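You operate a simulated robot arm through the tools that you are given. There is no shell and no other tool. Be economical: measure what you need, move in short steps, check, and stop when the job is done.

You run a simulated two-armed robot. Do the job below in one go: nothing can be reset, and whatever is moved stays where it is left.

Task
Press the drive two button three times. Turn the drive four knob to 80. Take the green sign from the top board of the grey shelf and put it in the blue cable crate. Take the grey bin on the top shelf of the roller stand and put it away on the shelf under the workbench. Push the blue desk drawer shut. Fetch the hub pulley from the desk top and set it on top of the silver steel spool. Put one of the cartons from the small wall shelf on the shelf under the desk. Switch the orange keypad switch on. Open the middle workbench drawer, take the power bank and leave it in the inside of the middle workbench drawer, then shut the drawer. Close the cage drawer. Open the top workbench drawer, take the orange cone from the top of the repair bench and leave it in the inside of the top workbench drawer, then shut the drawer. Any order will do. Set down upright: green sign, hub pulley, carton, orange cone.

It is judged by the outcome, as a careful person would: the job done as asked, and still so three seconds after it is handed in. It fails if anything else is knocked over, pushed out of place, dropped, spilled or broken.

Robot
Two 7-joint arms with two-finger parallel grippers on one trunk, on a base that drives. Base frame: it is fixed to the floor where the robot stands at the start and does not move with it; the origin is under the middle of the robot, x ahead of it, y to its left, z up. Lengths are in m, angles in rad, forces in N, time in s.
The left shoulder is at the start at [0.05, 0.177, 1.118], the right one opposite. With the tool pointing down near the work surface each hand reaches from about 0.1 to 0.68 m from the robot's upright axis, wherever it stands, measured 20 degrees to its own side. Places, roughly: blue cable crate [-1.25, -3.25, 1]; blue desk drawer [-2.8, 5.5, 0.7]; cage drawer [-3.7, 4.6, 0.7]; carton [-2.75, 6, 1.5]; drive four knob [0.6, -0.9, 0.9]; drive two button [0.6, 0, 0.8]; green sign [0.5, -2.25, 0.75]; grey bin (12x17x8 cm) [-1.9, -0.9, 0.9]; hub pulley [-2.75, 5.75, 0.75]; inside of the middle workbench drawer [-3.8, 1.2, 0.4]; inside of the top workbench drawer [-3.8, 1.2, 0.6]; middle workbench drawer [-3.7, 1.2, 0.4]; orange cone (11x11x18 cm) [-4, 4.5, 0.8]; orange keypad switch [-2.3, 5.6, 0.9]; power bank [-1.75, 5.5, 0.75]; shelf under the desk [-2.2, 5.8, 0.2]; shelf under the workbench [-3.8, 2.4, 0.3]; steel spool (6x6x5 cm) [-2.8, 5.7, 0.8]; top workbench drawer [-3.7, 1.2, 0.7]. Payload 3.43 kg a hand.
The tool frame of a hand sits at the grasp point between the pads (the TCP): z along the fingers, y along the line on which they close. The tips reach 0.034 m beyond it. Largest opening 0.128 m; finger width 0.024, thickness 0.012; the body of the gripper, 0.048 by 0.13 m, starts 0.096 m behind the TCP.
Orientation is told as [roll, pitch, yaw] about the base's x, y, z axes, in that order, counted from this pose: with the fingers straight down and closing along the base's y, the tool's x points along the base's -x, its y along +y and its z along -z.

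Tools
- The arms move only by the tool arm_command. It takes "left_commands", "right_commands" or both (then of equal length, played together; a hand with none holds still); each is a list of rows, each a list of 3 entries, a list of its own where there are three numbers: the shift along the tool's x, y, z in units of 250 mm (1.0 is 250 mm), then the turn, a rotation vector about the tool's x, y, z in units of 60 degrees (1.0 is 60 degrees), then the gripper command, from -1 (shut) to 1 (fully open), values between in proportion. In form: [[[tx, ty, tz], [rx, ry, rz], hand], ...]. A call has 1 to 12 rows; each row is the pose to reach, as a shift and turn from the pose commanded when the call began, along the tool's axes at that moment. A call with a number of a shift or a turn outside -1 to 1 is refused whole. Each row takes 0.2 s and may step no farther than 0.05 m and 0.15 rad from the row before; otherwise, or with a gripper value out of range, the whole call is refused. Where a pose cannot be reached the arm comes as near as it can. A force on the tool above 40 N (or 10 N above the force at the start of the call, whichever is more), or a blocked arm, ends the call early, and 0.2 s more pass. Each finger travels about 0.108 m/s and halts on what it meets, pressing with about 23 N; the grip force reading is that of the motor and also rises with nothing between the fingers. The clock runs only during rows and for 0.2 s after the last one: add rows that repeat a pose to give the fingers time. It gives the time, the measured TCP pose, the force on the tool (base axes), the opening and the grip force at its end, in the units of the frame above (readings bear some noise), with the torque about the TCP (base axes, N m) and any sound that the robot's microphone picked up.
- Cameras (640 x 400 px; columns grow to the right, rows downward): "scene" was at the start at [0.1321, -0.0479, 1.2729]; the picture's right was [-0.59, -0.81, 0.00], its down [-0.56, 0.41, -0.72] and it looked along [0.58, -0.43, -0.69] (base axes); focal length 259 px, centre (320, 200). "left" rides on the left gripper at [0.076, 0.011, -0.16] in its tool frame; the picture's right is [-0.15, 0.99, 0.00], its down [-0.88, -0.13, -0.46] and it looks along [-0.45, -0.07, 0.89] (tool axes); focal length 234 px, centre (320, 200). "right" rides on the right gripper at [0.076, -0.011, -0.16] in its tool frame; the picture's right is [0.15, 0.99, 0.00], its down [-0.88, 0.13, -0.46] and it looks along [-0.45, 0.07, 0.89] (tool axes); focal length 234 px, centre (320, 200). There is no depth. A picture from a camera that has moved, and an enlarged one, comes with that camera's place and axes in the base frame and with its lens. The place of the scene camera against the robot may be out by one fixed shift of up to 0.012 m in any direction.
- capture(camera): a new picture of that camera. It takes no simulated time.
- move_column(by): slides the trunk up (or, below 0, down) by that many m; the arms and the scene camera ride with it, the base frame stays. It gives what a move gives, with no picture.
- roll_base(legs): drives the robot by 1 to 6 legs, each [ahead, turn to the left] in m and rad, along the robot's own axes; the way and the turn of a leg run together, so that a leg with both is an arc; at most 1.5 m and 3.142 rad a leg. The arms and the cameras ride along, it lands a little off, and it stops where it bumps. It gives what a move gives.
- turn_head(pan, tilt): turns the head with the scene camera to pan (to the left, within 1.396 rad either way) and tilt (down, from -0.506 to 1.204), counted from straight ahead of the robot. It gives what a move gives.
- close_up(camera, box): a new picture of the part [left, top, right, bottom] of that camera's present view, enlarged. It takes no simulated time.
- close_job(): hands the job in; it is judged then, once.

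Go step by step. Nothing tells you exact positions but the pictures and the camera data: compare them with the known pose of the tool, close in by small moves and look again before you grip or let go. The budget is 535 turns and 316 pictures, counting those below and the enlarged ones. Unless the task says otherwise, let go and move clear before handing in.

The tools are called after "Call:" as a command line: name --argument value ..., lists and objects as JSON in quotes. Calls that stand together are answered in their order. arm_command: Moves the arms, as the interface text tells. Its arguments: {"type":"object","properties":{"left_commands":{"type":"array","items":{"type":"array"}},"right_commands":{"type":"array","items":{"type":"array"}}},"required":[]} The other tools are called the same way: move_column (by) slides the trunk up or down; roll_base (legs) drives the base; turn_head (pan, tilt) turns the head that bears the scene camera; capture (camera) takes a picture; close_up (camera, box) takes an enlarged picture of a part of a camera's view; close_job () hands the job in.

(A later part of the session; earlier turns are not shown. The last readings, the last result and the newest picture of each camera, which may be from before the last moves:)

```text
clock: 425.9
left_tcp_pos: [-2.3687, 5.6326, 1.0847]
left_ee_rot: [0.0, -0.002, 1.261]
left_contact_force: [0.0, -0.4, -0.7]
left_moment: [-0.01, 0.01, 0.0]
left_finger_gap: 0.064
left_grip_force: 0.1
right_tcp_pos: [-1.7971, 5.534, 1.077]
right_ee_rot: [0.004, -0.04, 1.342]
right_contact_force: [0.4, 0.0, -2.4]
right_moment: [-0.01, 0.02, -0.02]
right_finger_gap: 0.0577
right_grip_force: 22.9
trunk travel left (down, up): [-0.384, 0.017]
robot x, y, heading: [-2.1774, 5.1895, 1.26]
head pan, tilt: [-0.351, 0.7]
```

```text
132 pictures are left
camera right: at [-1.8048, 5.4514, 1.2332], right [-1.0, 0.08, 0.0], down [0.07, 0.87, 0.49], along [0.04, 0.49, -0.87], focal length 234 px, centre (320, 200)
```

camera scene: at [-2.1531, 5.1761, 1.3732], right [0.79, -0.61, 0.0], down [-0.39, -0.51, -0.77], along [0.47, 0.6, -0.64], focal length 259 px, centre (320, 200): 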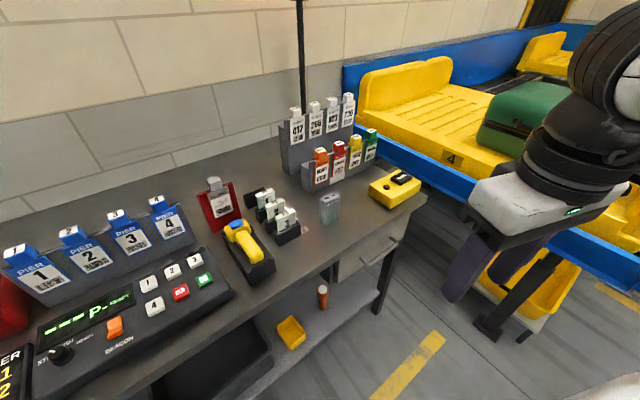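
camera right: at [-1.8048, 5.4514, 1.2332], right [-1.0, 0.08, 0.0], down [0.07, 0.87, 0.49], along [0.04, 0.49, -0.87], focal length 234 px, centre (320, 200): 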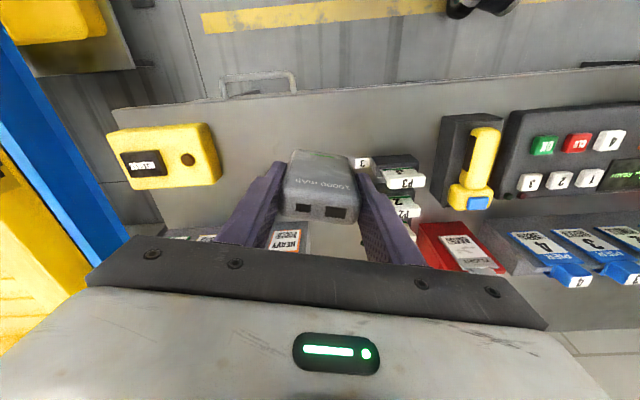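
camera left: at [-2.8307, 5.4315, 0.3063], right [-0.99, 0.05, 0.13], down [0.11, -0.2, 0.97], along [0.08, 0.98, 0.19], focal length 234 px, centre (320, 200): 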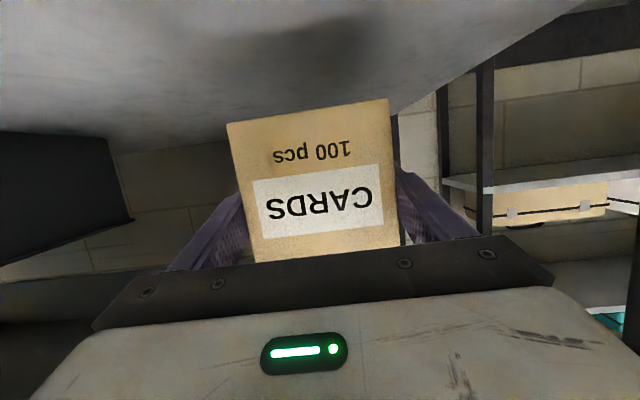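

Power bank in the right hand. I'll pull it in, back away and turn to the repair bench for the cage drawer and the cone.

Call:
arm_command --right_commands '[[[0.16, 0, 0], [0, 0, 0], -1], [[0.32, 0, 0], [0, 0, 0], -1], [[0.5, 0, 0], [0, 0, 0], -1]]'

Call:
roll_base --legs '[[-0.5, 0], [0, 1.88], [0.35, 0]]'

Call:
turn_head --pan 0 --tilt 0.55

Call:
capture --camera "scene"

```text
clock: 426.7
left_tcp_pos: [-2.3666, 5.6325, 1.0859]
left_ee_rot: [-0.001, -0.003, 1.261]
left_contact_force: [-0.5, -0.4, 0.2]
left_moment: [0.02, 0.03, 0.0]
left_finger_gap: 0.0642
left_grip_force: 0.2
right_tcp_pos: [-1.828, 5.4105, 1.0708]
right_ee_rot: [0.005, -0.04, 1.343]
right_contact_force: [-0.5, -0.2, -2.7]
right_moment: [0.01, -0.01, 0.0]
right_finger_gap: 0.0579
right_grip_force: 23.0
trunk travel left (down, up): [-0.384, 0.017]
robot x, y, heading: [-2.1759, 5.1933, 1.261]
head pan, tilt: [-0.351, 0.7]
```

```text
clock: 436.1
left_tcp_pos: [-3.0244, 4.3836, 1.0842]
left_ee_rot: [-0.001, -0.001, -3.116]
left_contact_force: [0.2, -0.2, 0.3]
left_moment: [-0.03, 0.01, 0.02]
left_finger_gap: 0.0641
left_grip_force: 0.1
right_tcp_pos: [-2.9941, 4.9662, 1.0709]
right_ee_rot: [0.005, -0.038, -3.035]
right_contact_force: [0.0, 0.2, -1.6]
right_moment: [-0.03, 0.0, -0.01]
right_finger_gap: 0.0582
right_grip_force: 23.0
trunk travel left (down, up): [-0.384, 0.017]
robot x, y, heading: [-2.6719, 4.7113, -3.11]
head pan, tilt: [-0.351, 0.7]
```

```text
clock: 436.9
left_tcp_pos: [-3.0238, 4.3842, 1.0843]
left_ee_rot: [0.0, -0.001, -3.115]
left_contact_force: [0.4, -0.4, 0.4]
left_moment: [-0.01, -0.03, -0.01]
left_finger_gap: 0.0641
left_grip_force: 0.0
right_tcp_pos: [-2.9931, 4.9677, 1.0704]
right_ee_rot: [0.005, -0.039, -3.035]
right_contact_force: [-0.2, -0.3, -1.2]
right_moment: [0.03, -0.03, -0.01]
right_finger_gap: 0.0578
right_grip_force: 22.2
trunk travel left (down, up): [-0.384, 0.017]
robot x, y, heading: [-2.6714, 4.7173, -3.115]
head pan, tilt: [0.0, 0.55]
```

```text
131 pictures are left
camera scene: at [-2.8356, 4.7089, 1.3862], right [-0.03, 1.0, 0.0], down [0.52, 0.01, -0.85], along [-0.85, -0.02, -0.52], focal length 259 px, centre (320, 200)
```

scene: 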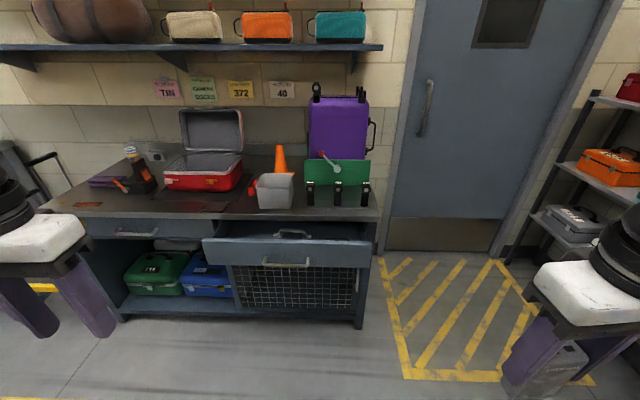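

The cage drawer front is at about (-3.55, 4.56, 0.64–0.78). I'll lower the trunk, set the closed left fist and push it in with the base.

Call:
move_column --by -0.3

Call:
arm_command --left_commands '[[[-0.12, -0.08, 0.04], [0, -0.12, 0], -1], [[-0.24, -0.16, 0.08], [0, -0.24, 0], -1], [[-0.36, -0.24, 0.12], [0, -0.36, 0], -1], [[-0.48, -0.32, 0.16], [0, -0.48, 0], -1], [[-0.6, -0.42, 0.19], [0, -0.57, 0], -1]]'

Call:
roll_base --legs '[[0.2, 0]]'

Call:
capture --camera "scene"

```text
clock: 439.9
left_tcp_pos: [-3.0258, 4.3844, 0.7846]
left_ee_rot: [0.0, -0.001, -3.115]
left_contact_force: [-0.6, 0.5, 0.2]
left_moment: [0.0, -0.02, 0.02]
left_finger_gap: 0.0641
left_grip_force: 0.1
right_tcp_pos: [-2.9933, 4.967, 0.771]
right_ee_rot: [0.005, -0.039, -3.035]
right_contact_force: [0.2, -0.1, -2.7]
right_moment: [-0.01, -0.02, 0.03]
right_finger_gap: 0.0577
right_grip_force: 22.8
trunk travel left (down, up): [-0.084, 0.317]
robot x, y, heading: [-2.6685, 4.7126, -3.117]
head pan, tilt: [0.0, 0.55]
```

```text
clock: 441.1
left_tcp_pos: [-3.1778, 4.4844, 0.7368]
left_ee_rot: [0.0, -0.604, -3.114]
left_contact_force: [0.4, 0.3, -0.2]
left_moment: [0.02, 0.0, 0.0]
left_finger_gap: 0.0001
left_grip_force: 22.9
right_tcp_pos: [-2.9923, 4.9673, 0.7696]
right_ee_rot: [0.005, -0.039, -3.035]
right_contact_force: [0.5, 0.3, -1.8]
right_moment: [0.0, -0.03, 0.02]
right_finger_gap: 0.058
right_grip_force: 23.2
trunk travel left (down, up): [-0.084, 0.317]
robot x, y, heading: [-2.6714, 4.7096, -3.117]
head pan, tilt: [0.0, 0.55]
```

```text
clock: 442.7
left_tcp_pos: [-3.3754, 4.4791, 0.7368]
left_ee_rot: [0.0, -0.599, -3.115]
left_contact_force: [0.1, 0.1, -0.4]
left_moment: [-0.01, -0.02, -0.01]
left_finger_gap: 0.0
left_grip_force: 22.9
right_tcp_pos: [-3.1911, 4.9619, 0.7698]
right_ee_rot: [0.003, -0.039, -3.036]
right_contact_force: [-0.4, -0.6, -2.4]
right_moment: [-0.01, 0.0, 0.0]
right_finger_gap: 0.0577
right_grip_force: 23.4
trunk travel left (down, up): [-0.084, 0.317]
robot x, y, heading: [-2.8661, 4.7065, -3.113]
head pan, tilt: [0.0, 0.55]
```

```text
130 pictures are left
camera scene: at [-3.0336, 4.7036, 1.0862], right [-0.03, 1.0, 0.0], down [0.52, 0.01, -0.85], along [-0.85, -0.02, -0.52], focal length 259 px, centre (320, 200)
```

scene: 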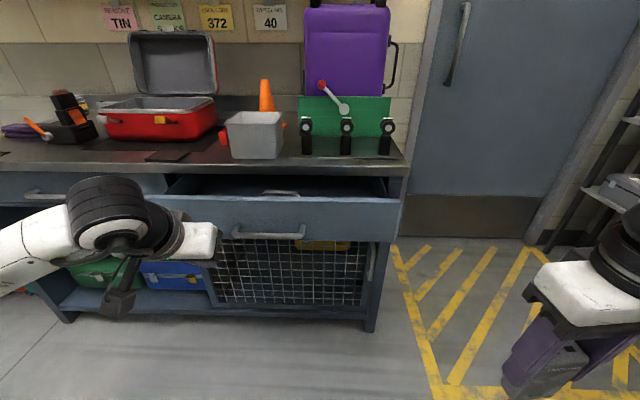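

Call:
roll_base --legs '[[0.17, 0]]'

Call:
capture --camera "scene"

```text
clock: 444.2
left_tcp_pos: [-3.5439, 4.4762, 0.7353]
left_ee_rot: [-0.002, -0.599, -3.115]
left_contact_force: [0.3, 0.2, -0.6]
left_moment: [0.01, -0.02, -0.01]
left_finger_gap: 0.0
left_grip_force: 23.1
right_tcp_pos: [-3.3599, 4.9571, 0.771]
right_ee_rot: [0.002, -0.038, -3.036]
right_contact_force: [-0.2, -0.1, -2.6]
right_moment: [0.0, 0.01, 0.03]
right_finger_gap: 0.0578
right_grip_force: 22.5
trunk travel left (down, up): [-0.084, 0.317]
robot x, y, heading: [-3.0386, 4.7025, -3.117]
head pan, tilt: [0.0, 0.55]
```

```text
129 pictures are left
camera scene: at [-3.2018, 4.6994, 1.0862], right [-0.03, 1.0, 0.0], down [0.52, 0.01, -0.85], along [-0.85, -0.02, -0.52], focal length 259 px, centre (320, 200)
```

scene: 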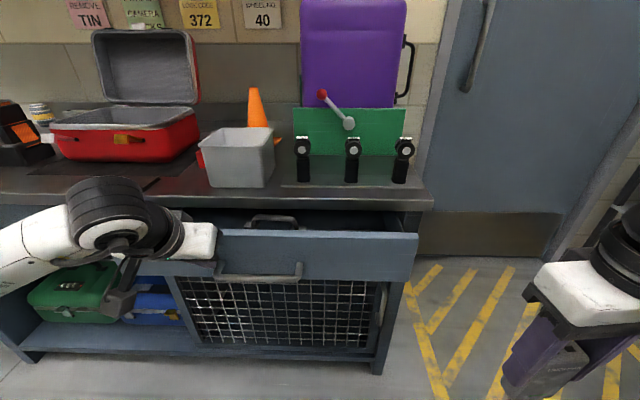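

Call:
roll_base --legs '[[0.06, 0]]'

Call:
roll_base --legs '[[0.06, 0]]'

Call:
capture --camera "scene"

```text
clock: 445.1
left_tcp_pos: [-3.6041, 4.4739, 0.736]
left_ee_rot: [0.001, -0.595, -3.114]
left_contact_force: [0.2, 0.7, 0.2]
left_moment: [-0.01, 0.0, 0.0]
left_finger_gap: 0.0
left_grip_force: 23.0
right_tcp_pos: [-3.4182, 4.9557, 0.7706]
right_ee_rot: [0.004, -0.038, -3.037]
right_contact_force: [-0.6, 0.0, -2.2]
right_moment: [0.02, -0.02, 0.0]
right_finger_gap: 0.0577
right_grip_force: 23.1
trunk travel left (down, up): [-0.084, 0.317]
robot x, y, heading: [-3.0982, 4.7018, -3.113]
head pan, tilt: [0.0, 0.55]
```

```text
clock: 446.1
left_tcp_pos: [-3.665, 4.4715, 0.7371]
left_ee_rot: [0.0, -0.6, -3.113]
left_contact_force: [0.0, 0.5, -0.1]
left_moment: [0.02, -0.01, 0.02]
left_finger_gap: 0.0001
left_grip_force: 22.4
right_tcp_pos: [-3.479, 4.9543, 0.7702]
right_ee_rot: [0.005, -0.038, -3.036]
right_contact_force: [-0.6, 0.5, -2.0]
right_moment: [0.02, -0.03, -0.03]
right_finger_gap: 0.0578
right_grip_force: 23.1
trunk travel left (down, up): [-0.084, 0.317]
robot x, y, heading: [-3.156, 4.6976, -3.113]
head pan, tilt: [0.0, 0.55]
```

```text
128 pictures are left
camera scene: at [-3.3214, 4.6963, 1.0862], right [-0.03, 1.0, 0.0], down [0.52, 0.01, -0.85], along [-0.85, -0.02, -0.52], focal length 259 px, centre (320, 200)
```

scene: 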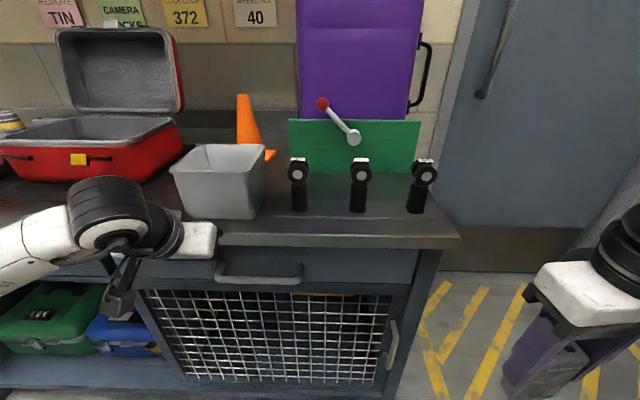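

Call:
roll_base --legs '[[0.03, 0]]'

Call:
close_up --camera "scene" --box '[60, 150, 460, 400]'

Call:
capture --camera "left"

```text
clock: 446.9
left_tcp_pos: [-3.6659, 4.4732, 0.7345]
left_ee_rot: [0.005, -0.581, -3.125]
left_contact_force: [5.2, 0.9, 1.3]
left_moment: [0.06, -0.11, -0.01]
left_finger_gap: 0.0
left_grip_force: 22.7
right_tcp_pos: [-3.4859, 4.9544, 0.7695]
right_ee_rot: [0.004, -0.036, -3.032]
right_contact_force: [-0.5, -0.1, -1.7]
right_moment: [0.0, -0.02, 0.0]
right_finger_gap: 0.0577
right_grip_force: 23.3
trunk travel left (down, up): [-0.084, 0.317]
robot x, y, heading: [-3.1651, 4.6976, -3.114]
head pan, tilt: [0.0, 0.55]
stopped in leg 1: the force on the tool passed its limit (the readings are from after the stop); the commanded pose is now the measured one
```

```text
1.60 times, centred on (260, 275) of scene
camera zoom: at [-3.3291, 4.6958, 1.0862], right [-0.03, 1.0, 0.0], down [0.52, 0.01, -0.85], along [-0.85, -0.02, -0.52], focal length 414 px, centre (416, 80)
```

zoom: 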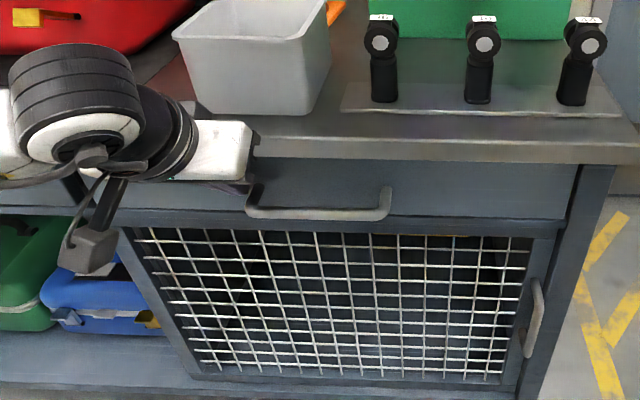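

```text
126 pictures are left
camera left: at [-3.5138, 4.4642, 0.8268], right [-0.1, -0.99, 0.08], down [-0.49, 0.12, 0.86], along [-0.87, 0.05, -0.5], focal length 234 px, centre (320, 200)
```

left: 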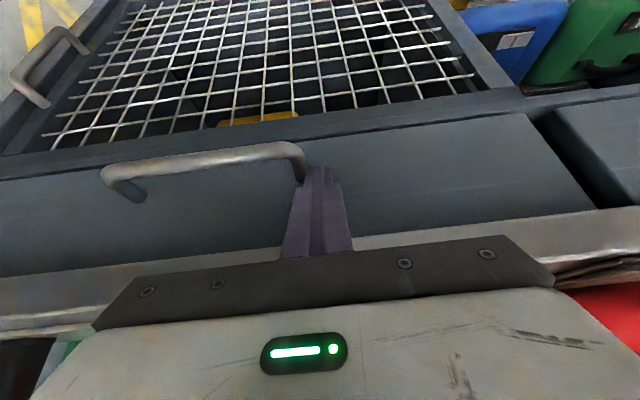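

Call:
roll_base --legs '[[-0.15, 0]]'

Call:
close_up --camera "scene" --box '[100, 120, 460, 340]'

Call:
close_up --camera "left" --box '[160, 0, 640, 280]'

```text
clock: 448.2
left_tcp_pos: [-3.5185, 4.4775, 0.733]
left_ee_rot: [0.004, -0.579, -3.123]
left_contact_force: [-0.2, 0.2, -0.5]
left_moment: [0.03, 0.0, -0.02]
left_finger_gap: 0.0001
left_grip_force: 23.0
right_tcp_pos: [-3.3381, 4.9584, 0.771]
right_ee_rot: [0.004, -0.038, -3.035]
right_contact_force: [0.0, 0.0, -1.7]
right_moment: [-0.02, -0.01, 0.01]
right_finger_gap: 0.0581
right_grip_force: 23.0
trunk travel left (down, up): [-0.084, 0.317]
robot x, y, heading: [-3.019, 4.7041, -3.115]
head pan, tilt: [0.0, 0.55]
```

```text
1.78 times, centred on (280, 230) of scene
camera zoom: at [-3.1815, 4.7, 1.0863], right [-0.03, 1.0, 0.0], down [0.52, 0.01, -0.85], along [-0.85, -0.02, -0.52], focal length 460 px, centre (391, 147)
```

zoom: 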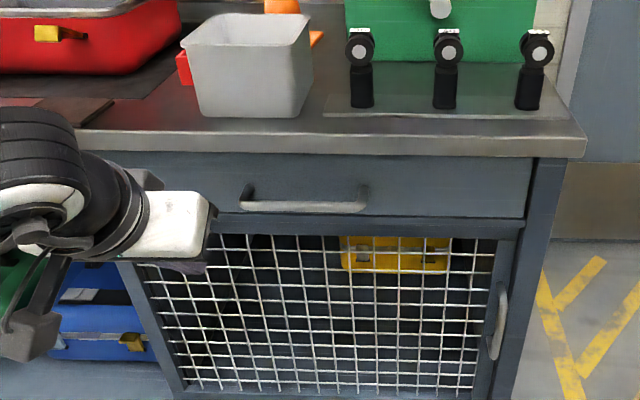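

```text
1.33 times, centred on (400, 140) of left
camera zoom: at [-3.367, 4.4688, 0.8267], right [-0.1, -0.99, 0.08], down [-0.49, 0.12, 0.86], along [-0.87, 0.05, -0.5], focal length 312 px, centre (213, 280)
```

zoom: 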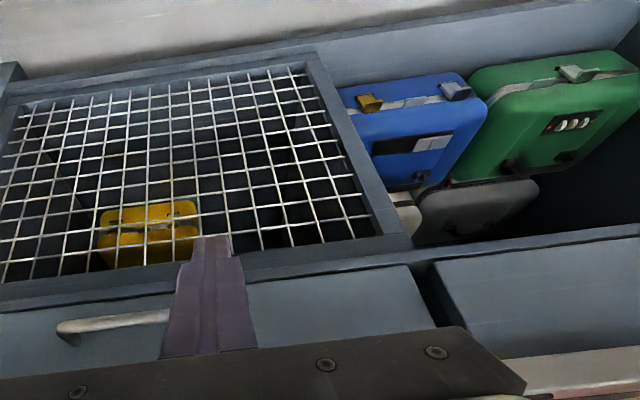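

The cage drawer is flush. Next the cone behind the grey bin: I'll raise the trunk, straighten the left hand and look from above.

Call:
move_column --by 0.38

Call:
arm_command --left_commands '[[[0.04, 0.03, -0.06], [0, 0.12, 0], -0.5], [[0.08, 0.06, -0.12], [0, 0.24, 0], 0], [[0.12, 0.09, -0.18], [0, 0.36, 0], 0], [[0.14, 0.1, -0.24], [0, 0.48, 0], 0], [[0.16, 0.1, -0.3], [0, 0.553, 0], 0]]'

Call:
turn_head --pan 0.1 --tilt 0.6

Call:
capture --camera "scene"

Call:
capture --camera "left"

```text
clock: 451.4
left_tcp_pos: [-3.5172, 4.4772, 1.0498]
left_ee_rot: [0.004, -0.58, -3.125]
left_contact_force: [-0.6, -0.3, 0.2]
left_moment: [0.0, 0.04, -0.01]
left_finger_gap: 0.0003
left_grip_force: 22.4
right_tcp_pos: [-3.3378, 4.9585, 1.0859]
right_ee_rot: [0.005, -0.036, -3.036]
right_contact_force: [-0.6, 0.1, -2.0]
right_moment: [-0.01, 0.0, -0.02]
right_finger_gap: 0.0576
right_grip_force: 22.5
right hand out of reach, approached as far as the arm can: row 1
trunk travel left (down, up): [-0.401, 0.0]
robot x, y, heading: [-3.016, 4.7017, -3.117]
head pan, tilt: [0.0, 0.55]
```

```text
clock: 452.6
left_tcp_pos: [-3.4423, 4.4539, 1.0923]
left_ee_rot: [0.003, 0.001, -3.121]
left_contact_force: [0.2, -0.1, -0.3]
left_moment: [0.02, 0.03, 0.01]
left_finger_gap: 0.0642
left_grip_force: 0.1
right_tcp_pos: [-3.3371, 4.9588, 1.0871]
right_ee_rot: [0.002, -0.038, -3.037]
right_contact_force: [-0.2, 0.1, -2.7]
right_moment: [-0.02, 0.02, 0.01]
right_finger_gap: 0.0577
right_grip_force: 22.9
trunk travel left (down, up): [-0.401, 0.0]
robot x, y, heading: [-3.0158, 4.7065, -3.122]
head pan, tilt: [0.0, 0.55]
```

```text
clock: 453.2
left_tcp_pos: [-3.4416, 4.453, 1.0918]
left_ee_rot: [0.004, -0.002, -3.123]
left_contact_force: [0.4, 0.6, -1.4]
left_moment: [0.01, -0.01, 0.0]
left_finger_gap: 0.0639
left_grip_force: 0.1
right_tcp_pos: [-3.3372, 4.9589, 1.0874]
right_ee_rot: [0.005, -0.038, -3.035]
right_contact_force: [0.2, 0.4, -2.4]
right_moment: [-0.02, -0.01, -0.02]
right_finger_gap: 0.0578
right_grip_force: 23.4
trunk travel left (down, up): [-0.401, 0.0]
robot x, y, heading: [-3.0191, 4.7016, -3.115]
head pan, tilt: [0.099, 0.6]
```

```text
123 pictures are left
camera scene: at [-3.1794, 4.6913, 1.3984], right [-0.12, 0.99, 0.0], down [0.56, 0.07, -0.83], along [-0.82, -0.1, -0.56], focal length 259 px, centre (320, 200)
```

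scene: 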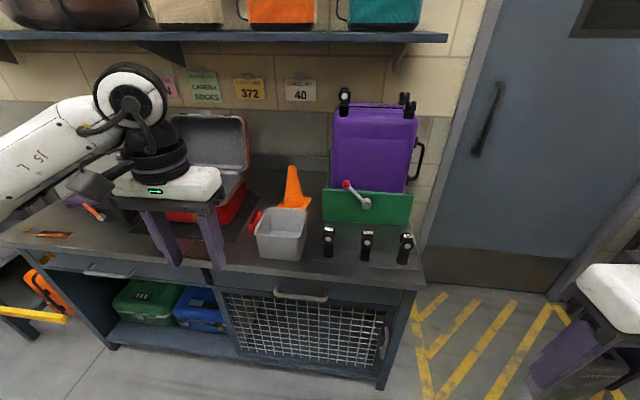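

```text
122 pictures are left
camera left: at [-3.3665, 4.4446, 1.2526], right [-0.13, -0.99, 0.0], down [-0.88, 0.11, 0.46], along [-0.45, 0.05, -0.89], focal length 234 px, centre (320, 200)
```

left: 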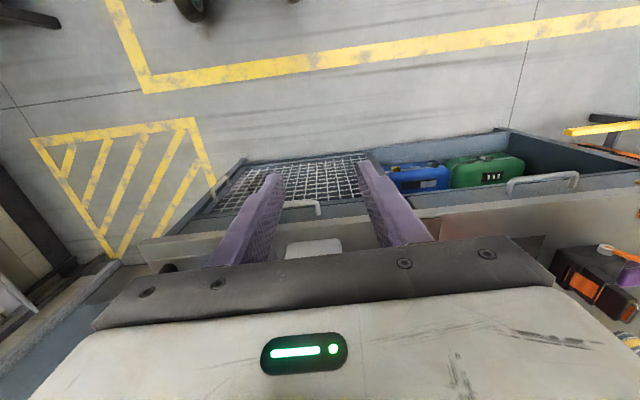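

Call:
roll_base --legs '[[0.22, 0]]'

Call:
arm_command --left_commands '[[[-0.15, 0, -0.02], [0, 0, 0], 0], [[-0.3, 0, -0.02], [0, 0, 0], 0], [[-0.4, 0, -0.02], [0, 0, 0], 0]]'

Call:
capture --camera "left"

Call:
capture --camera "scene"

```text
clock: 454.9
left_tcp_pos: [-3.6634, 4.4494, 1.091]
left_ee_rot: [0.002, 0.001, -3.122]
left_contact_force: [-0.2, -0.2, 0.5]
left_moment: [0.0, -0.03, 0.0]
left_finger_gap: 0.0638
left_grip_force: 0.1
right_tcp_pos: [-3.5588, 4.9521, 1.0864]
right_ee_rot: [0.004, -0.036, -3.036]
right_contact_force: [0.3, -0.3, -2.4]
right_moment: [-0.01, -0.01, 0.02]
right_finger_gap: 0.0577
right_grip_force: 23.1
trunk travel left (down, up): [-0.401, 0.0]
robot x, y, heading: [-3.2374, 4.6985, -3.113]
head pan, tilt: [0.099, 0.6]
```

```text
clock: 455.7
left_tcp_pos: [-3.7642, 4.4463, 1.0967]
left_ee_rot: [0.004, 0.001, -3.125]
left_contact_force: [-0.9, -0.6, 0.2]
left_moment: [-0.03, -0.04, 0.02]
left_finger_gap: 0.0641
left_grip_force: 0.0
right_tcp_pos: [-3.5569, 4.9536, 1.0865]
right_ee_rot: [0.004, -0.036, -3.037]
right_contact_force: [-0.8, -0.6, -2.0]
right_moment: [-0.02, -0.01, 0.01]
right_finger_gap: 0.0578
right_grip_force: 22.9
trunk travel left (down, up): [-0.401, 0.0]
robot x, y, heading: [-3.2378, 4.6984, -3.114]
head pan, tilt: [0.099, 0.6]
```

```text
121 pictures are left
camera left: at [-3.6882, 4.437, 1.2575], right [-0.13, -0.99, 0.0], down [-0.88, 0.12, 0.45], along [-0.45, 0.05, -0.89], focal length 234 px, centre (320, 200)
```

left: 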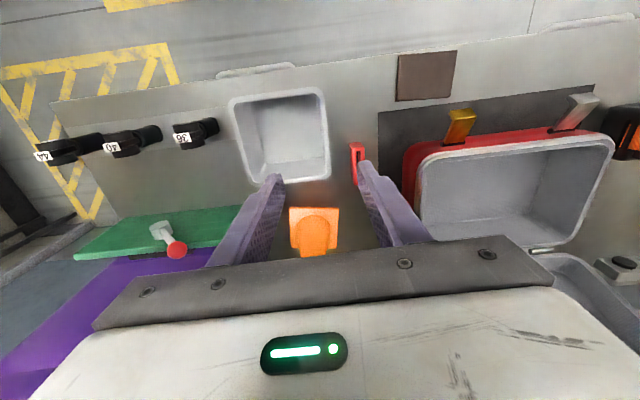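

```text
120 pictures are left
camera scene: at [-3.4003, 4.6864, 1.3983], right [-0.12, 0.99, 0.0], down [0.56, 0.07, -0.82], along [-0.82, -0.1, -0.57], focal length 259 px, centre (320, 200)
```

scene: 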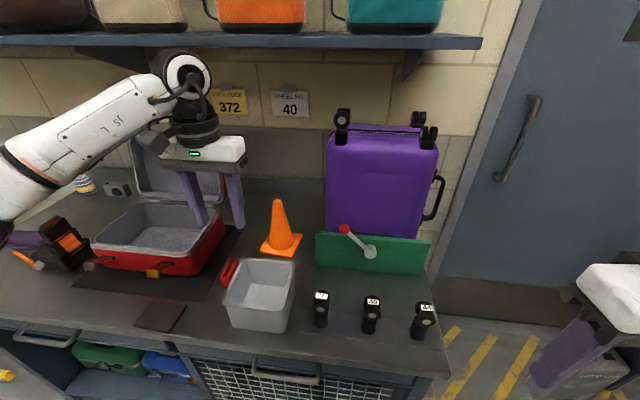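

Call:
roll_base --legs '[[0.1, 0]]'

Call:
arm_command --left_commands '[[[-0.12, -0.05, 0], [0, 0, 0], 0.33], [[-0.22, -0.1, 0], [0, 0, 0], 0.33], [[-0.3, -0.15, 0], [0, 0, 0], 0.33]]'

Call:
capture --camera "left"

Call:
capture --camera "scene"

```text
clock: 456.9
left_tcp_pos: [-3.8626, 4.4419, 1.0962]
left_ee_rot: [0.004, 0.0, -3.123]
left_contact_force: [0.3, 0.0, 0.1]
left_moment: [0.0, -0.06, 0.03]
left_finger_gap: 0.0641
left_grip_force: 0.1
right_tcp_pos: [-3.6584, 4.95, 1.0867]
right_ee_rot: [0.003, -0.036, -3.035]
right_contact_force: [-1.3, -0.7, -1.9]
right_moment: [-0.02, -0.05, -0.01]
right_finger_gap: 0.0579
right_grip_force: 22.6
trunk travel left (down, up): [-0.401, 0.0]
robot x, y, heading: [-3.3396, 4.6946, -3.121]
head pan, tilt: [0.099, 0.6]
```

```text
clock: 457.7
left_tcp_pos: [-3.9388, 4.4779, 1.0957]
left_ee_rot: [0.004, 0.0, -3.118]
left_contact_force: [1.2, -0.3, -0.3]
left_moment: [0.01, -0.01, -0.02]
left_finger_gap: 0.0852
left_grip_force: 0.1
right_tcp_pos: [-3.657, 4.9513, 1.0871]
right_ee_rot: [0.003, -0.038, -3.036]
right_contact_force: [0.3, -0.4, -2.0]
right_moment: [-0.02, -0.03, 0.01]
right_finger_gap: 0.0581
right_grip_force: 23.2
trunk travel left (down, up): [-0.401, 0.0]
robot x, y, heading: [-3.3384, 4.6966, -3.117]
head pan, tilt: [0.099, 0.6]
```

```text
119 pictures are left
camera left: at [-3.864, 4.4698, 1.2569], right [-0.13, -0.99, 0.01], down [-0.88, 0.11, 0.46], along [-0.45, 0.05, -0.89], focal length 234 px, centre (320, 200)
```

left: 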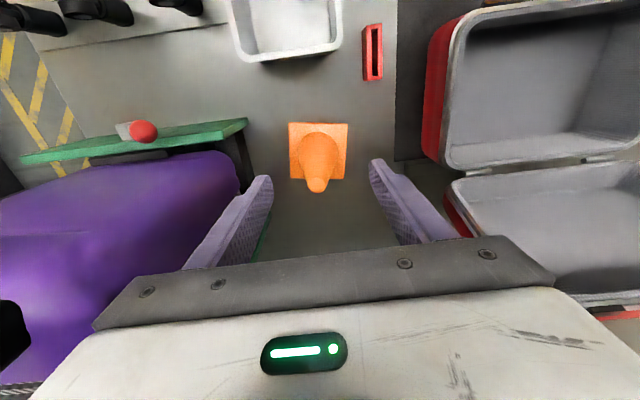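

```text
118 pictures are left
camera scene: at [-3.4994, 4.6843, 1.3983], right [-0.12, 0.99, 0.0], down [0.56, 0.07, -0.82], along [-0.82, -0.1, -0.57], focal length 259 px, centre (320, 200)
```

scene: 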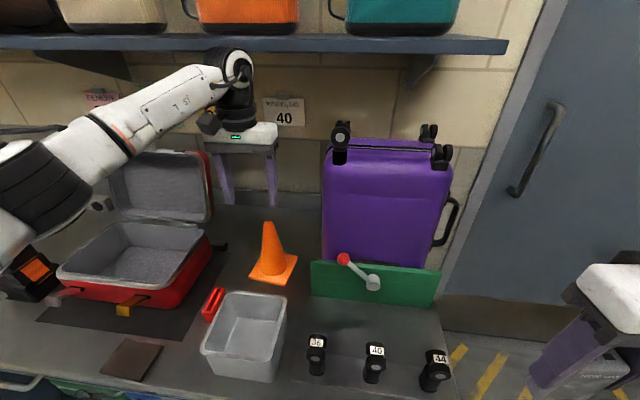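

Call:
arm_command --left_commands '[[[-0.07, -0.02, 0.02], [0, 0, 0], 0.33], [[-0.144, -0.03, 0.1], [0, 0, 0], 0.33], [[-0.144, -0.03, 0.28], [0, 0, 0], 0.33], [[-0.144, -0.03, 0.45], [0, 0, 0], 0.33]]'

Call:
capture --camera "left"

```text
clock: 458.7
left_tcp_pos: [-3.9772, 4.4872, 0.983]
left_ee_rot: [0.004, -0.001, -3.122]
left_contact_force: [0.7, -1.3, -0.2]
left_moment: [-0.01, -0.01, 0.0]
left_finger_gap: 0.0852
left_grip_force: 0.1
right_tcp_pos: [-3.6571, 4.9503, 1.0872]
right_ee_rot: [0.004, -0.037, -3.037]
right_contact_force: [0.7, -0.3, -2.1]
right_moment: [-0.02, -0.02, 0.0]
right_finger_gap: 0.0579
right_grip_force: 23.6
trunk travel left (down, up): [-0.401, 0.0]
robot x, y, heading: [-3.3334, 4.693, -3.118]
head pan, tilt: [0.099, 0.6]
```

```text
117 pictures are left
camera left: at [-3.9008, 4.4776, 1.1439], right [-0.13, -0.99, 0.0], down [-0.88, 0.12, 0.46], along [-0.45, 0.05, -0.89], focal length 234 px, centre (320, 200)
```

left: 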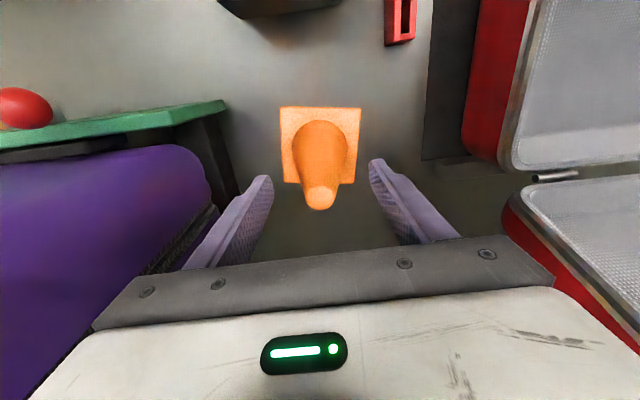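

Call:
arm_command --left_commands '[[[0, 0, 0.1], [0, 0, 0], 0.33], [[0, 0, 0.2], [0, 0, 0], 0.33], [[0, 0, 0.27], [0, 0, 0], 0.33], [[0, 0, 0.27], [0, 0, 0], 0.33]]'

Call:
capture --camera "left"

```text
clock: 459.7
left_tcp_pos: [-3.9761, 4.4864, 0.916]
left_ee_rot: [0.002, 0.0, -3.121]
left_contact_force: [1.0, 0.5, -0.1]
left_moment: [0.05, 0.03, 0.0]
left_finger_gap: 0.0851
left_grip_force: 0.0
right_tcp_pos: [-3.6568, 4.9507, 1.087]
right_ee_rot: [0.004, -0.038, -3.034]
right_contact_force: [0.0, -0.9, -2.3]
right_moment: [0.03, 0.03, -0.01]
right_finger_gap: 0.0578
right_grip_force: 23.2
trunk travel left (down, up): [-0.401, 0.0]
robot x, y, heading: [-3.3337, 4.6957, -3.118]
head pan, tilt: [0.099, 0.6]
```

```text
116 pictures are left
camera left: at [-3.8992, 4.4772, 1.0773], right [-0.13, -0.99, 0.0], down [-0.88, 0.12, 0.46], along [-0.45, 0.05, -0.89], focal length 234 px, centre (320, 200)
```

left: 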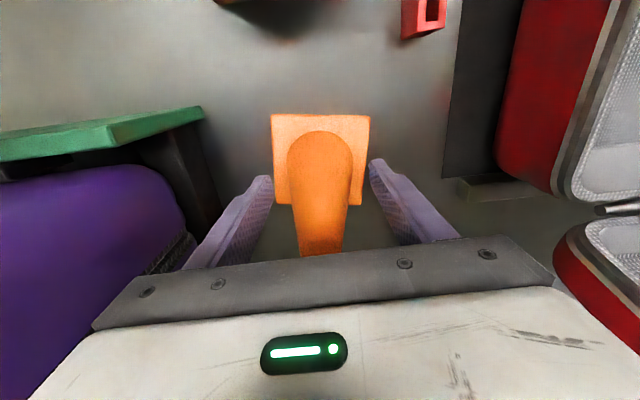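

Call:
arm_command --left_commands '[[[0, 0, 0], [0, 0, 0], -0.3], [[0, 0, 0], [0, 0, 0], -1], [[0, 0, 0], [0, 0, 0], -1], [[0, 0, -0.1], [0, 0, 0], -1], [[0, 0, -0.2], [0, 0, 0], -1]]'

Call:
capture --camera "left"

Call:
close_up --camera "scene" --box '[180, 80, 360, 300]'

```text
clock: 460.9
left_tcp_pos: [-3.9756, 4.4846, 0.9647]
left_ee_rot: [0.005, 0.0, -3.122]
left_contact_force: [0.7, 0.7, -2.0]
left_moment: [-0.02, -0.02, 0.0]
left_finger_gap: 0.0535
left_grip_force: 23.3
right_tcp_pos: [-3.6563, 4.9511, 1.0866]
right_ee_rot: [0.003, -0.038, -3.035]
right_contact_force: [0.1, 0.0, -1.8]
right_moment: [-0.01, -0.02, 0.0]
right_finger_gap: 0.0576
right_grip_force: 22.6
trunk travel left (down, up): [-0.401, 0.0]
robot x, y, heading: [-3.3376, 4.6978, -3.116]
head pan, tilt: [0.099, 0.6]
```

```text
115 pictures are left
camera left: at [-3.8993, 4.4764, 1.1265], right [-0.13, -0.99, 0.0], down [-0.88, 0.12, 0.46], along [-0.45, 0.05, -0.89], focal length 234 px, centre (320, 200)
```

left: 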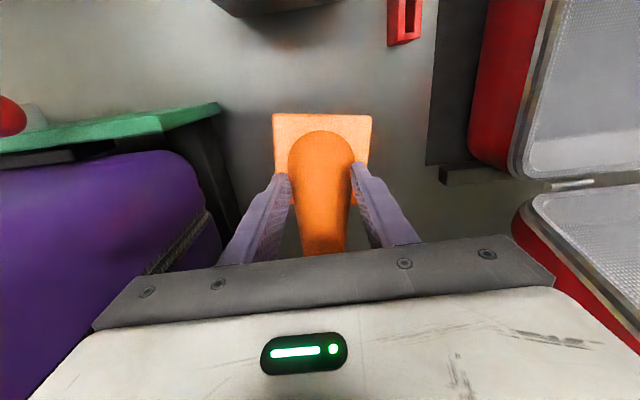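

```text
1.82 times, centred on (270, 190) of scene
camera zoom: at [-3.499, 4.6834, 1.3983], right [-0.12, 0.99, 0.0], down [0.56, 0.07, -0.83], along [-0.82, -0.1, -0.56], focal length 470 px, centre (411, 218)
```

zoom: 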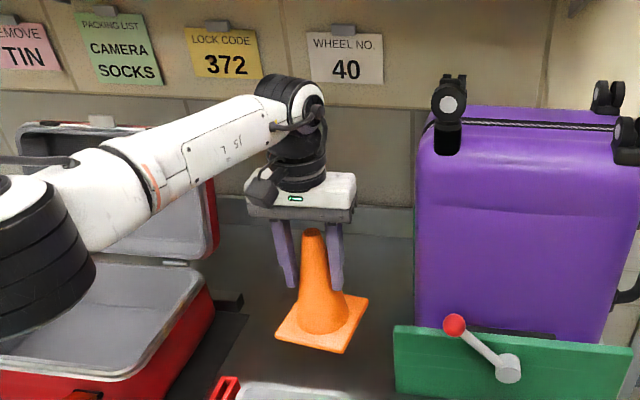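

Call:
arm_command --left_commands '[[[0, 0, -0.16], [0, 0, 0], -1], [[0, 0, -0.34], [0, 0, 0], -1], [[0, 0, -0.52], [0, 0, 0], -1], [[0, 0, -0.64], [0, 0, 0], -1]]'

Call:
roll_base --legs '[[-0.4, 0]]'

Call:
arm_command --left_commands '[[[0.15, 0.02, 0], [0, 0, 0], -1], [[0.3, 0.04, 0], [0, 0, 0], -1], [[0.46, 0.06, 0], [0, 0, 0], -1], [[0.62, 0.08, 0], [0, 0, 0], -1], [[0.78, 0.1, 0], [0, 0, 0], -1], [[0.95, 0.12, 0], [0, 0, 0], -1]]'

Call:
capture --camera "scene"

```text
clock: 461.9
left_tcp_pos: [-3.9753, 4.4857, 1.1277]
left_ee_rot: [0.004, 0.0, -3.123]
left_contact_force: [0.2, 0.5, -1.0]
left_moment: [0.0, -0.01, 0.0]
left_finger_gap: 0.0536
left_grip_force: 23.4
right_tcp_pos: [-3.658, 4.9503, 1.0871]
right_ee_rot: [0.004, -0.036, -3.034]
right_contact_force: [0.3, 0.4, -2.4]
right_moment: [-0.01, 0.01, 0.01]
right_finger_gap: 0.0579
right_grip_force: 23.4
trunk travel left (down, up): [-0.401, 0.0]
robot x, y, heading: [-3.3365, 4.6967, -3.116]
head pan, tilt: [0.099, 0.6]
```

```text
clock: 464.4
left_tcp_pos: [-3.5724, 4.4909, 1.1278]
left_ee_rot: [0.004, -0.001, -3.114]
left_contact_force: [-0.7, 0.4, -1.7]
left_moment: [0.02, -0.03, -0.04]
left_finger_gap: 0.0536
left_grip_force: 22.9
right_tcp_pos: [-3.2586, 4.9583, 1.0874]
right_ee_rot: [0.005, -0.036, -3.026]
right_contact_force: [0.2, -0.1, -1.0]
right_moment: [0.02, 0.01, -0.01]
right_finger_gap: 0.0576
right_grip_force: 22.3
trunk travel left (down, up): [-0.401, 0.0]
robot x, y, heading: [-2.9338, 4.7058, -3.109]
head pan, tilt: [0.099, 0.6]
```

```text
clock: 465.8
left_tcp_pos: [-3.3322, 4.4659, 1.1274]
left_ee_rot: [0.003, -0.002, -3.112]
left_contact_force: [0.1, -0.7, -1.8]
left_moment: [0.01, -0.03, 0.01]
left_finger_gap: 0.0535
left_grip_force: 23.0
right_tcp_pos: [-3.2581, 4.9591, 1.0874]
right_ee_rot: [0.005, -0.036, -3.026]
right_contact_force: [0.6, 0.3, -2.8]
right_moment: [-0.02, 0.01, -0.02]
right_finger_gap: 0.0577
right_grip_force: 23.0
trunk travel left (down, up): [-0.401, 0.0]
robot x, y, heading: [-2.9354, 4.7095, -3.106]
head pan, tilt: [0.099, 0.6]
```

```text
113 pictures are left
camera scene: at [-3.0973, 4.6935, 1.3985], right [-0.13, 0.99, 0.0], down [0.56, 0.08, -0.83], along [-0.82, -0.11, -0.56], focal length 259 px, centre (320, 200)
```

scene: 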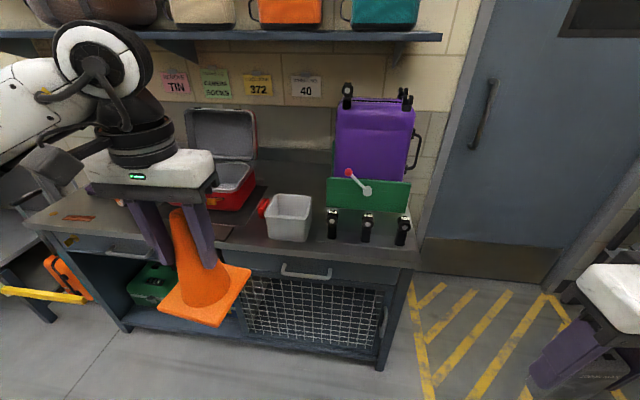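

Cone in the left hand, power bank in the right. Now back south to the workbench drawers.

Call:
roll_base --legs '[[0, 1.52], [1.5, 0]]'

Call:
turn_head --pan 0.2 --tilt 0.5

Call:
capture --camera "scene"

```text
clock: 476.9
left_tcp_pos: [-2.7863, 2.797, 1.1278]
left_ee_rot: [0.004, -0.002, -1.616]
left_contact_force: [-0.2, -0.2, -1.2]
left_moment: [0.03, -0.01, -0.01]
left_finger_gap: 0.0533
left_grip_force: 23.4
right_tcp_pos: [-3.2725, 2.9077, 1.0868]
right_ee_rot: [0.002, -0.036, -1.532]
right_contact_force: [-0.2, 0.4, -1.8]
right_moment: [0.0, 0.0, 0.01]
right_finger_gap: 0.058
right_grip_force: 23.1
trunk travel left (down, up): [-0.401, 0.0]
robot x, y, heading: [-2.9962, 3.2075, -1.61]
head pan, tilt: [0.099, 0.6]
```

```text
clock: 477.5
left_tcp_pos: [-2.7851, 2.7976, 1.1283]
left_ee_rot: [0.004, -0.002, -1.617]
left_contact_force: [-0.7, 0.1, -2.2]
left_moment: [0.0, 0.0, 0.03]
left_finger_gap: 0.0532
left_grip_force: 22.6
right_tcp_pos: [-3.2716, 2.9084, 1.0861]
right_ee_rot: [0.001, -0.035, -1.529]
right_contact_force: [-0.2, -0.3, -0.9]
right_moment: [0.03, 0.0, 0.02]
right_finger_gap: 0.0579
right_grip_force: 23.4
trunk travel left (down, up): [-0.401, 0.0]
robot x, y, heading: [-2.9996, 3.2131, -1.613]
head pan, tilt: [0.201, 0.499]
```

```text
112 pictures are left
camera scene: at [-2.9888, 3.0518, 1.4074], right [-0.99, -0.16, 0.0], down [-0.08, 0.47, -0.88], along [0.14, -0.87, -0.48], focal length 259 px, centre (320, 200)
```

scene: 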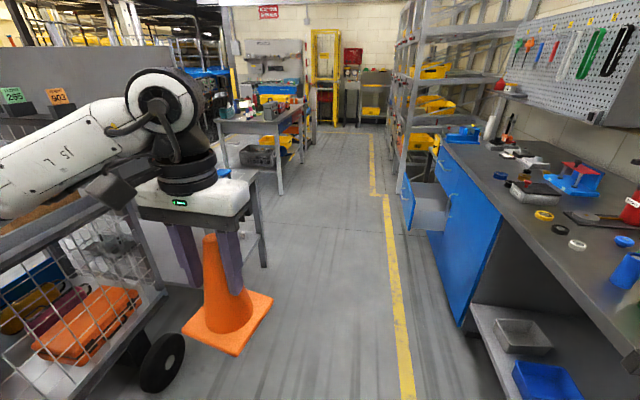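

Call:
roll_base --legs '[[1.1, 0], [0, 0.24], [1.07, 0], [0, -1.77]]'

Call:
turn_head --pan -0.1 --tilt 0.75

Call:
capture --camera "scene"

```text
clock: 493.5
left_tcp_pos: [-3.283, 0.7908, 1.1272]
left_ee_rot: [0.003, 0.001, -3.141]
left_contact_force: [1.1, -0.5, -1.4]
left_moment: [0.0, 0.01, 0.01]
left_finger_gap: 0.0531
left_grip_force: 22.8
right_tcp_pos: [-3.1947, 1.2826, 1.0867]
right_ee_rot: [0.002, -0.038, -3.052]
right_contact_force: [0.0, -0.2, -1.6]
right_moment: [-0.04, -0.02, 0.0]
right_finger_gap: 0.0577
right_grip_force: 22.6
trunk travel left (down, up): [-0.401, 0.0]
robot x, y, heading: [-2.8763, 1.0176, -3.135]
head pan, tilt: [0.201, 0.499]
```

```text
clock: 494.3
left_tcp_pos: [-3.2813, 0.7917, 1.1281]
left_ee_rot: [0.003, 0.001, -3.14]
left_contact_force: [-0.7, -1.1, -1.6]
left_moment: [-0.02, -0.01, -0.01]
left_finger_gap: 0.0528
left_grip_force: 22.5
right_tcp_pos: [-3.195, 1.2818, 1.0869]
right_ee_rot: [0.004, -0.034, -3.053]
right_contact_force: [-0.2, 0.5, -1.7]
right_moment: [0.03, -0.01, 0.02]
right_finger_gap: 0.0579
right_grip_force: 23.2
trunk travel left (down, up): [-0.401, 0.0]
robot x, y, heading: [-2.8788, 1.0231, -3.136]
head pan, tilt: [-0.099, 0.75]
```

```text
111 pictures are left
camera scene: at [-3.0359, 1.0293, 1.3855], right [0.09, 1.0, 0.0], down [0.68, -0.06, -0.73], along [-0.73, 0.07, -0.68], focal length 259 px, centre (320, 200)
```

scene: 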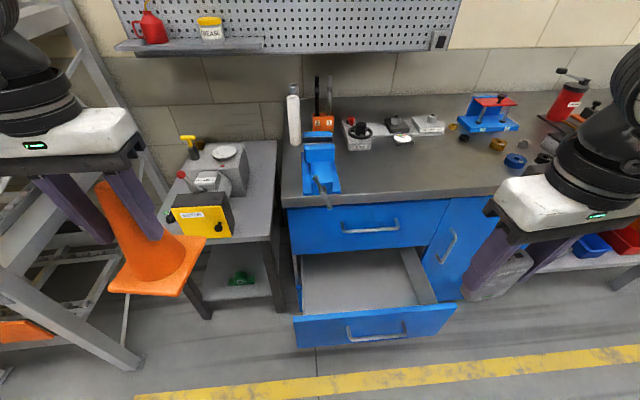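

The middle drawer stands open below the right hand. I'll reach out over it, then lower the trunk.

Call:
arm_command --right_commands '[[[-0.18, 0.01, 0], [0, 0, 0], -1], [[-0.36, 0.03, 0], [0, 0, 0], -1], [[-0.54, 0.04, 0], [0, 0, 0], -1], [[-0.72, 0.06, 0], [0, 0, 0], -1], [[-0.92, 0.072, 0], [0, 0, 0], -1]]'

Call:
move_column --by -0.39

Call:
capture --camera "scene"

Call:
capture --camera "right"

```text
clock: 495.5
left_tcp_pos: [-3.2847, 0.7915, 1.1278]
left_ee_rot: [0.006, 0.001, -3.14]
left_contact_force: [-0.1, 0.5, -2.1]
left_moment: [-0.06, -0.04, 0.02]
left_finger_gap: 0.0528
left_grip_force: 23.4
right_tcp_pos: [-3.4223, 1.2449, 1.0936]
right_ee_rot: [0.004, -0.031, -3.051]
right_contact_force: [-0.4, -0.3, -1.7]
right_moment: [-0.04, -0.05, 0.01]
right_finger_gap: 0.0579
right_grip_force: 22.9
trunk travel left (down, up): [-0.401, 0.0]
robot x, y, heading: [-2.8798, 1.0195, -3.135]
head pan, tilt: [-0.099, 0.75]
```

```text
clock: 499.2
left_tcp_pos: [-3.2823, 0.7905, 0.7375]
left_ee_rot: [0.002, 0.0, -3.139]
left_contact_force: [-0.1, 0.2, -1.5]
left_moment: [0.01, 0.0, 0.01]
left_finger_gap: 0.0527
left_grip_force: 22.6
right_tcp_pos: [-3.4218, 1.2448, 0.7069]
right_ee_rot: [0.002, -0.035, -3.054]
right_contact_force: [0.7, 1.0, -2.4]
right_moment: [-0.01, 0.01, 0.0]
right_finger_gap: 0.0577
right_grip_force: 22.9
trunk travel left (down, up): [-0.011, 0.39]
robot x, y, heading: [-2.8736, 1.02, -3.136]
head pan, tilt: [-0.099, 0.75]
```

```text
110 pictures are left
camera scene: at [-3.0359, 1.0293, 0.9955], right [0.09, 1.0, 0.0], down [0.68, -0.06, -0.73], along [-0.73, 0.07, -0.68], focal length 259 px, centre (320, 200)
```

scene: 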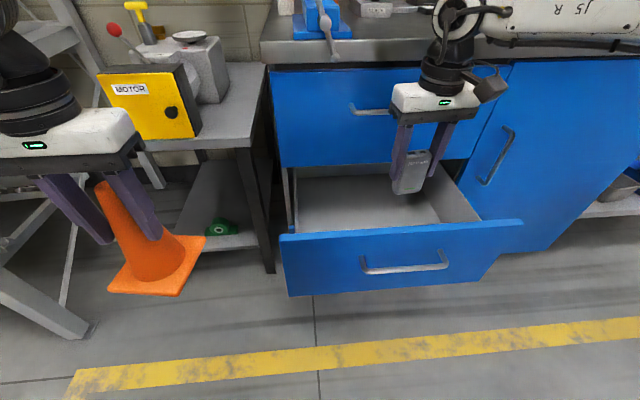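

```text
109 pictures are left
camera right: at [-3.3412, 1.2636, 0.8621], right [0.23, -0.97, 0.0], down [-0.85, -0.2, 0.49], along [-0.47, -0.11, -0.87], focal length 234 px, centre (320, 200)
```

right: 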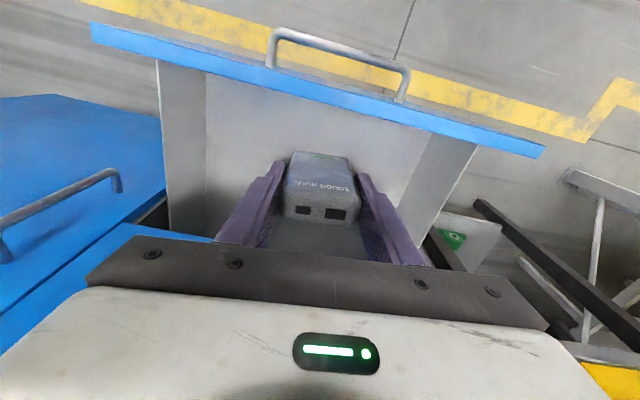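

Call:
arm_command --right_commands '[[[0, 0, 0.18], [0, 0, 0], -1], [[0, 0, 0.36], [0, 0, 0], -1], [[0, 0, 0.54], [0, 0, 0], -1], [[0, 0, 0.7], [0, 0, 0], -1], [[0, 0, 0.78], [0, 0, 0], -1], [[0, 0, 0.82], [0, 0, 0], -1], [[0, 0, 0.86], [0, 0, 0], -1], [[0, 0, 0.9], [0, 0, 0], -1]]'

Call:
capture --camera "right"

Call:
capture --camera "scene"

```text
clock: 501.0
left_tcp_pos: [-3.2828, 0.7919, 0.7384]
left_ee_rot: [0.002, 0.001, -3.141]
left_contact_force: [0.3, 0.9, -1.4]
left_moment: [0.0, -0.03, 0.0]
left_finger_gap: 0.0528
left_grip_force: 22.5
right_tcp_pos: [-3.3889, 1.2717, 0.5248]
right_ee_rot: [0.003, -0.037, -3.052]
right_contact_force: [-0.3, 0.8, -1.0]
right_moment: [0.0, 0.0, 0.0]
right_finger_gap: 0.0579
right_grip_force: 22.7
right hand out of reach, approached as far as the arm can: row 3, 4, 5, 6, 7, 8
trunk travel left (down, up): [-0.011, 0.39]
robot x, y, heading: [-2.8805, 1.0234, -3.133]
head pan, tilt: [-0.099, 0.75]
```

```text
108 pictures are left
camera right: at [-3.3086, 1.2898, 0.6807], right [0.23, -0.97, 0.0], down [-0.85, -0.2, 0.49], along [-0.47, -0.11, -0.87], focal length 234 px, centre (320, 200)
```

right: 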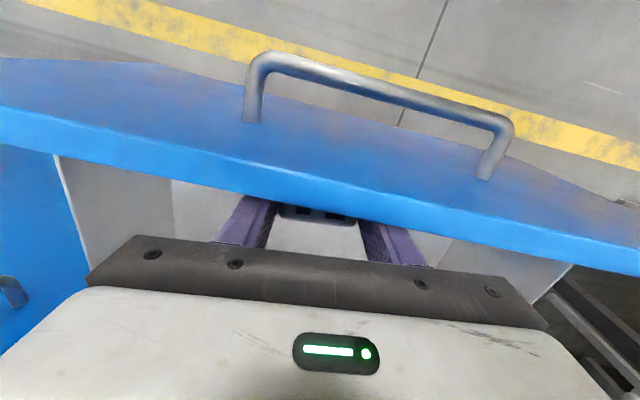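

```text
107 pictures are left
camera scene: at [-3.0359, 1.0293, 0.9955], right [0.09, 1.0, 0.0], down [0.68, -0.06, -0.73], along [-0.73, 0.07, -0.68], focal length 259 px, centre (320, 200)
```

scene: 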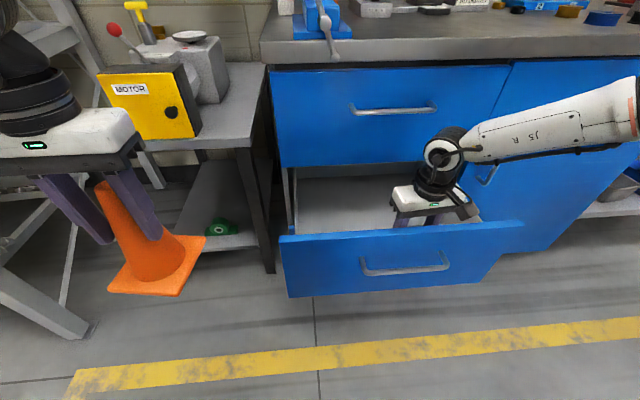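

Call:
roll_base --legs '[[0.07, 0]]'

Call:
arm_command --right_commands '[[[0, 0, 0.06], [0, 0, 0], -1], [[0, 0, 0.1], [0, 0, 0], -1], [[0, 0, 0.14], [0, 0, 0], -1], [[0, 0, 0.18], [0, 0, 0], -1], [[0, 0, 0.22], [0, 0, 0], -1], [[0, 0, 0.26], [0, 0, 0], -1]]'

Call:
capture --camera "right"

```text
clock: 502.0
left_tcp_pos: [-3.3509, 0.7898, 0.7381]
left_ee_rot: [0.004, 0.0, -3.139]
left_contact_force: [0.3, 0.8, -1.0]
left_moment: [0.0, 0.01, 0.03]
left_finger_gap: 0.0529
left_grip_force: 22.5
right_tcp_pos: [-3.4582, 1.2699, 0.5257]
right_ee_rot: [0.004, -0.036, -3.052]
right_contact_force: [-0.7, -0.1, -2.2]
right_moment: [-0.02, -0.01, -0.04]
right_finger_gap: 0.0577
right_grip_force: 23.0
trunk travel left (down, up): [-0.011, 0.39]
robot x, y, heading: [-2.9479, 1.0205, -3.132]
head pan, tilt: [-0.099, 0.75]
```

```text
clock: 503.4
left_tcp_pos: [-3.3505, 0.7899, 0.7383]
left_ee_rot: [0.004, 0.001, -3.137]
left_contact_force: [-0.5, 0.1, -1.8]
left_moment: [0.04, -0.07, -0.02]
left_finger_gap: 0.0527
left_grip_force: 23.7
right_tcp_pos: [-3.4373, 1.2887, 0.4894]
right_ee_rot: [0.004, -0.036, -3.051]
right_contact_force: [0.5, 0.1, -1.7]
right_moment: [-0.02, -0.06, 0.02]
right_finger_gap: 0.0578
right_grip_force: 22.6
right hand out of reach, approached as far as the arm can: row 1, 2, 3, 4, 5, 6
trunk travel left (down, up): [-0.011, 0.39]
robot x, y, heading: [-2.9471, 1.0225, -3.137]
head pan, tilt: [-0.099, 0.75]
```

```text
106 pictures are left
camera right: at [-3.357, 1.3073, 0.6458], right [0.23, -0.97, 0.0], down [-0.85, -0.21, 0.49], along [-0.47, -0.11, -0.87], focal length 234 px, centre (320, 200)
```

right: 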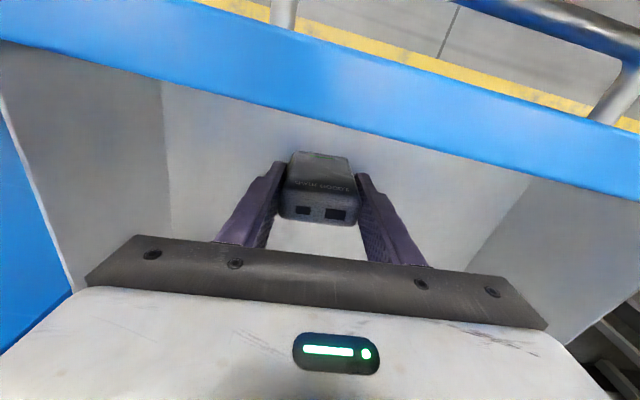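

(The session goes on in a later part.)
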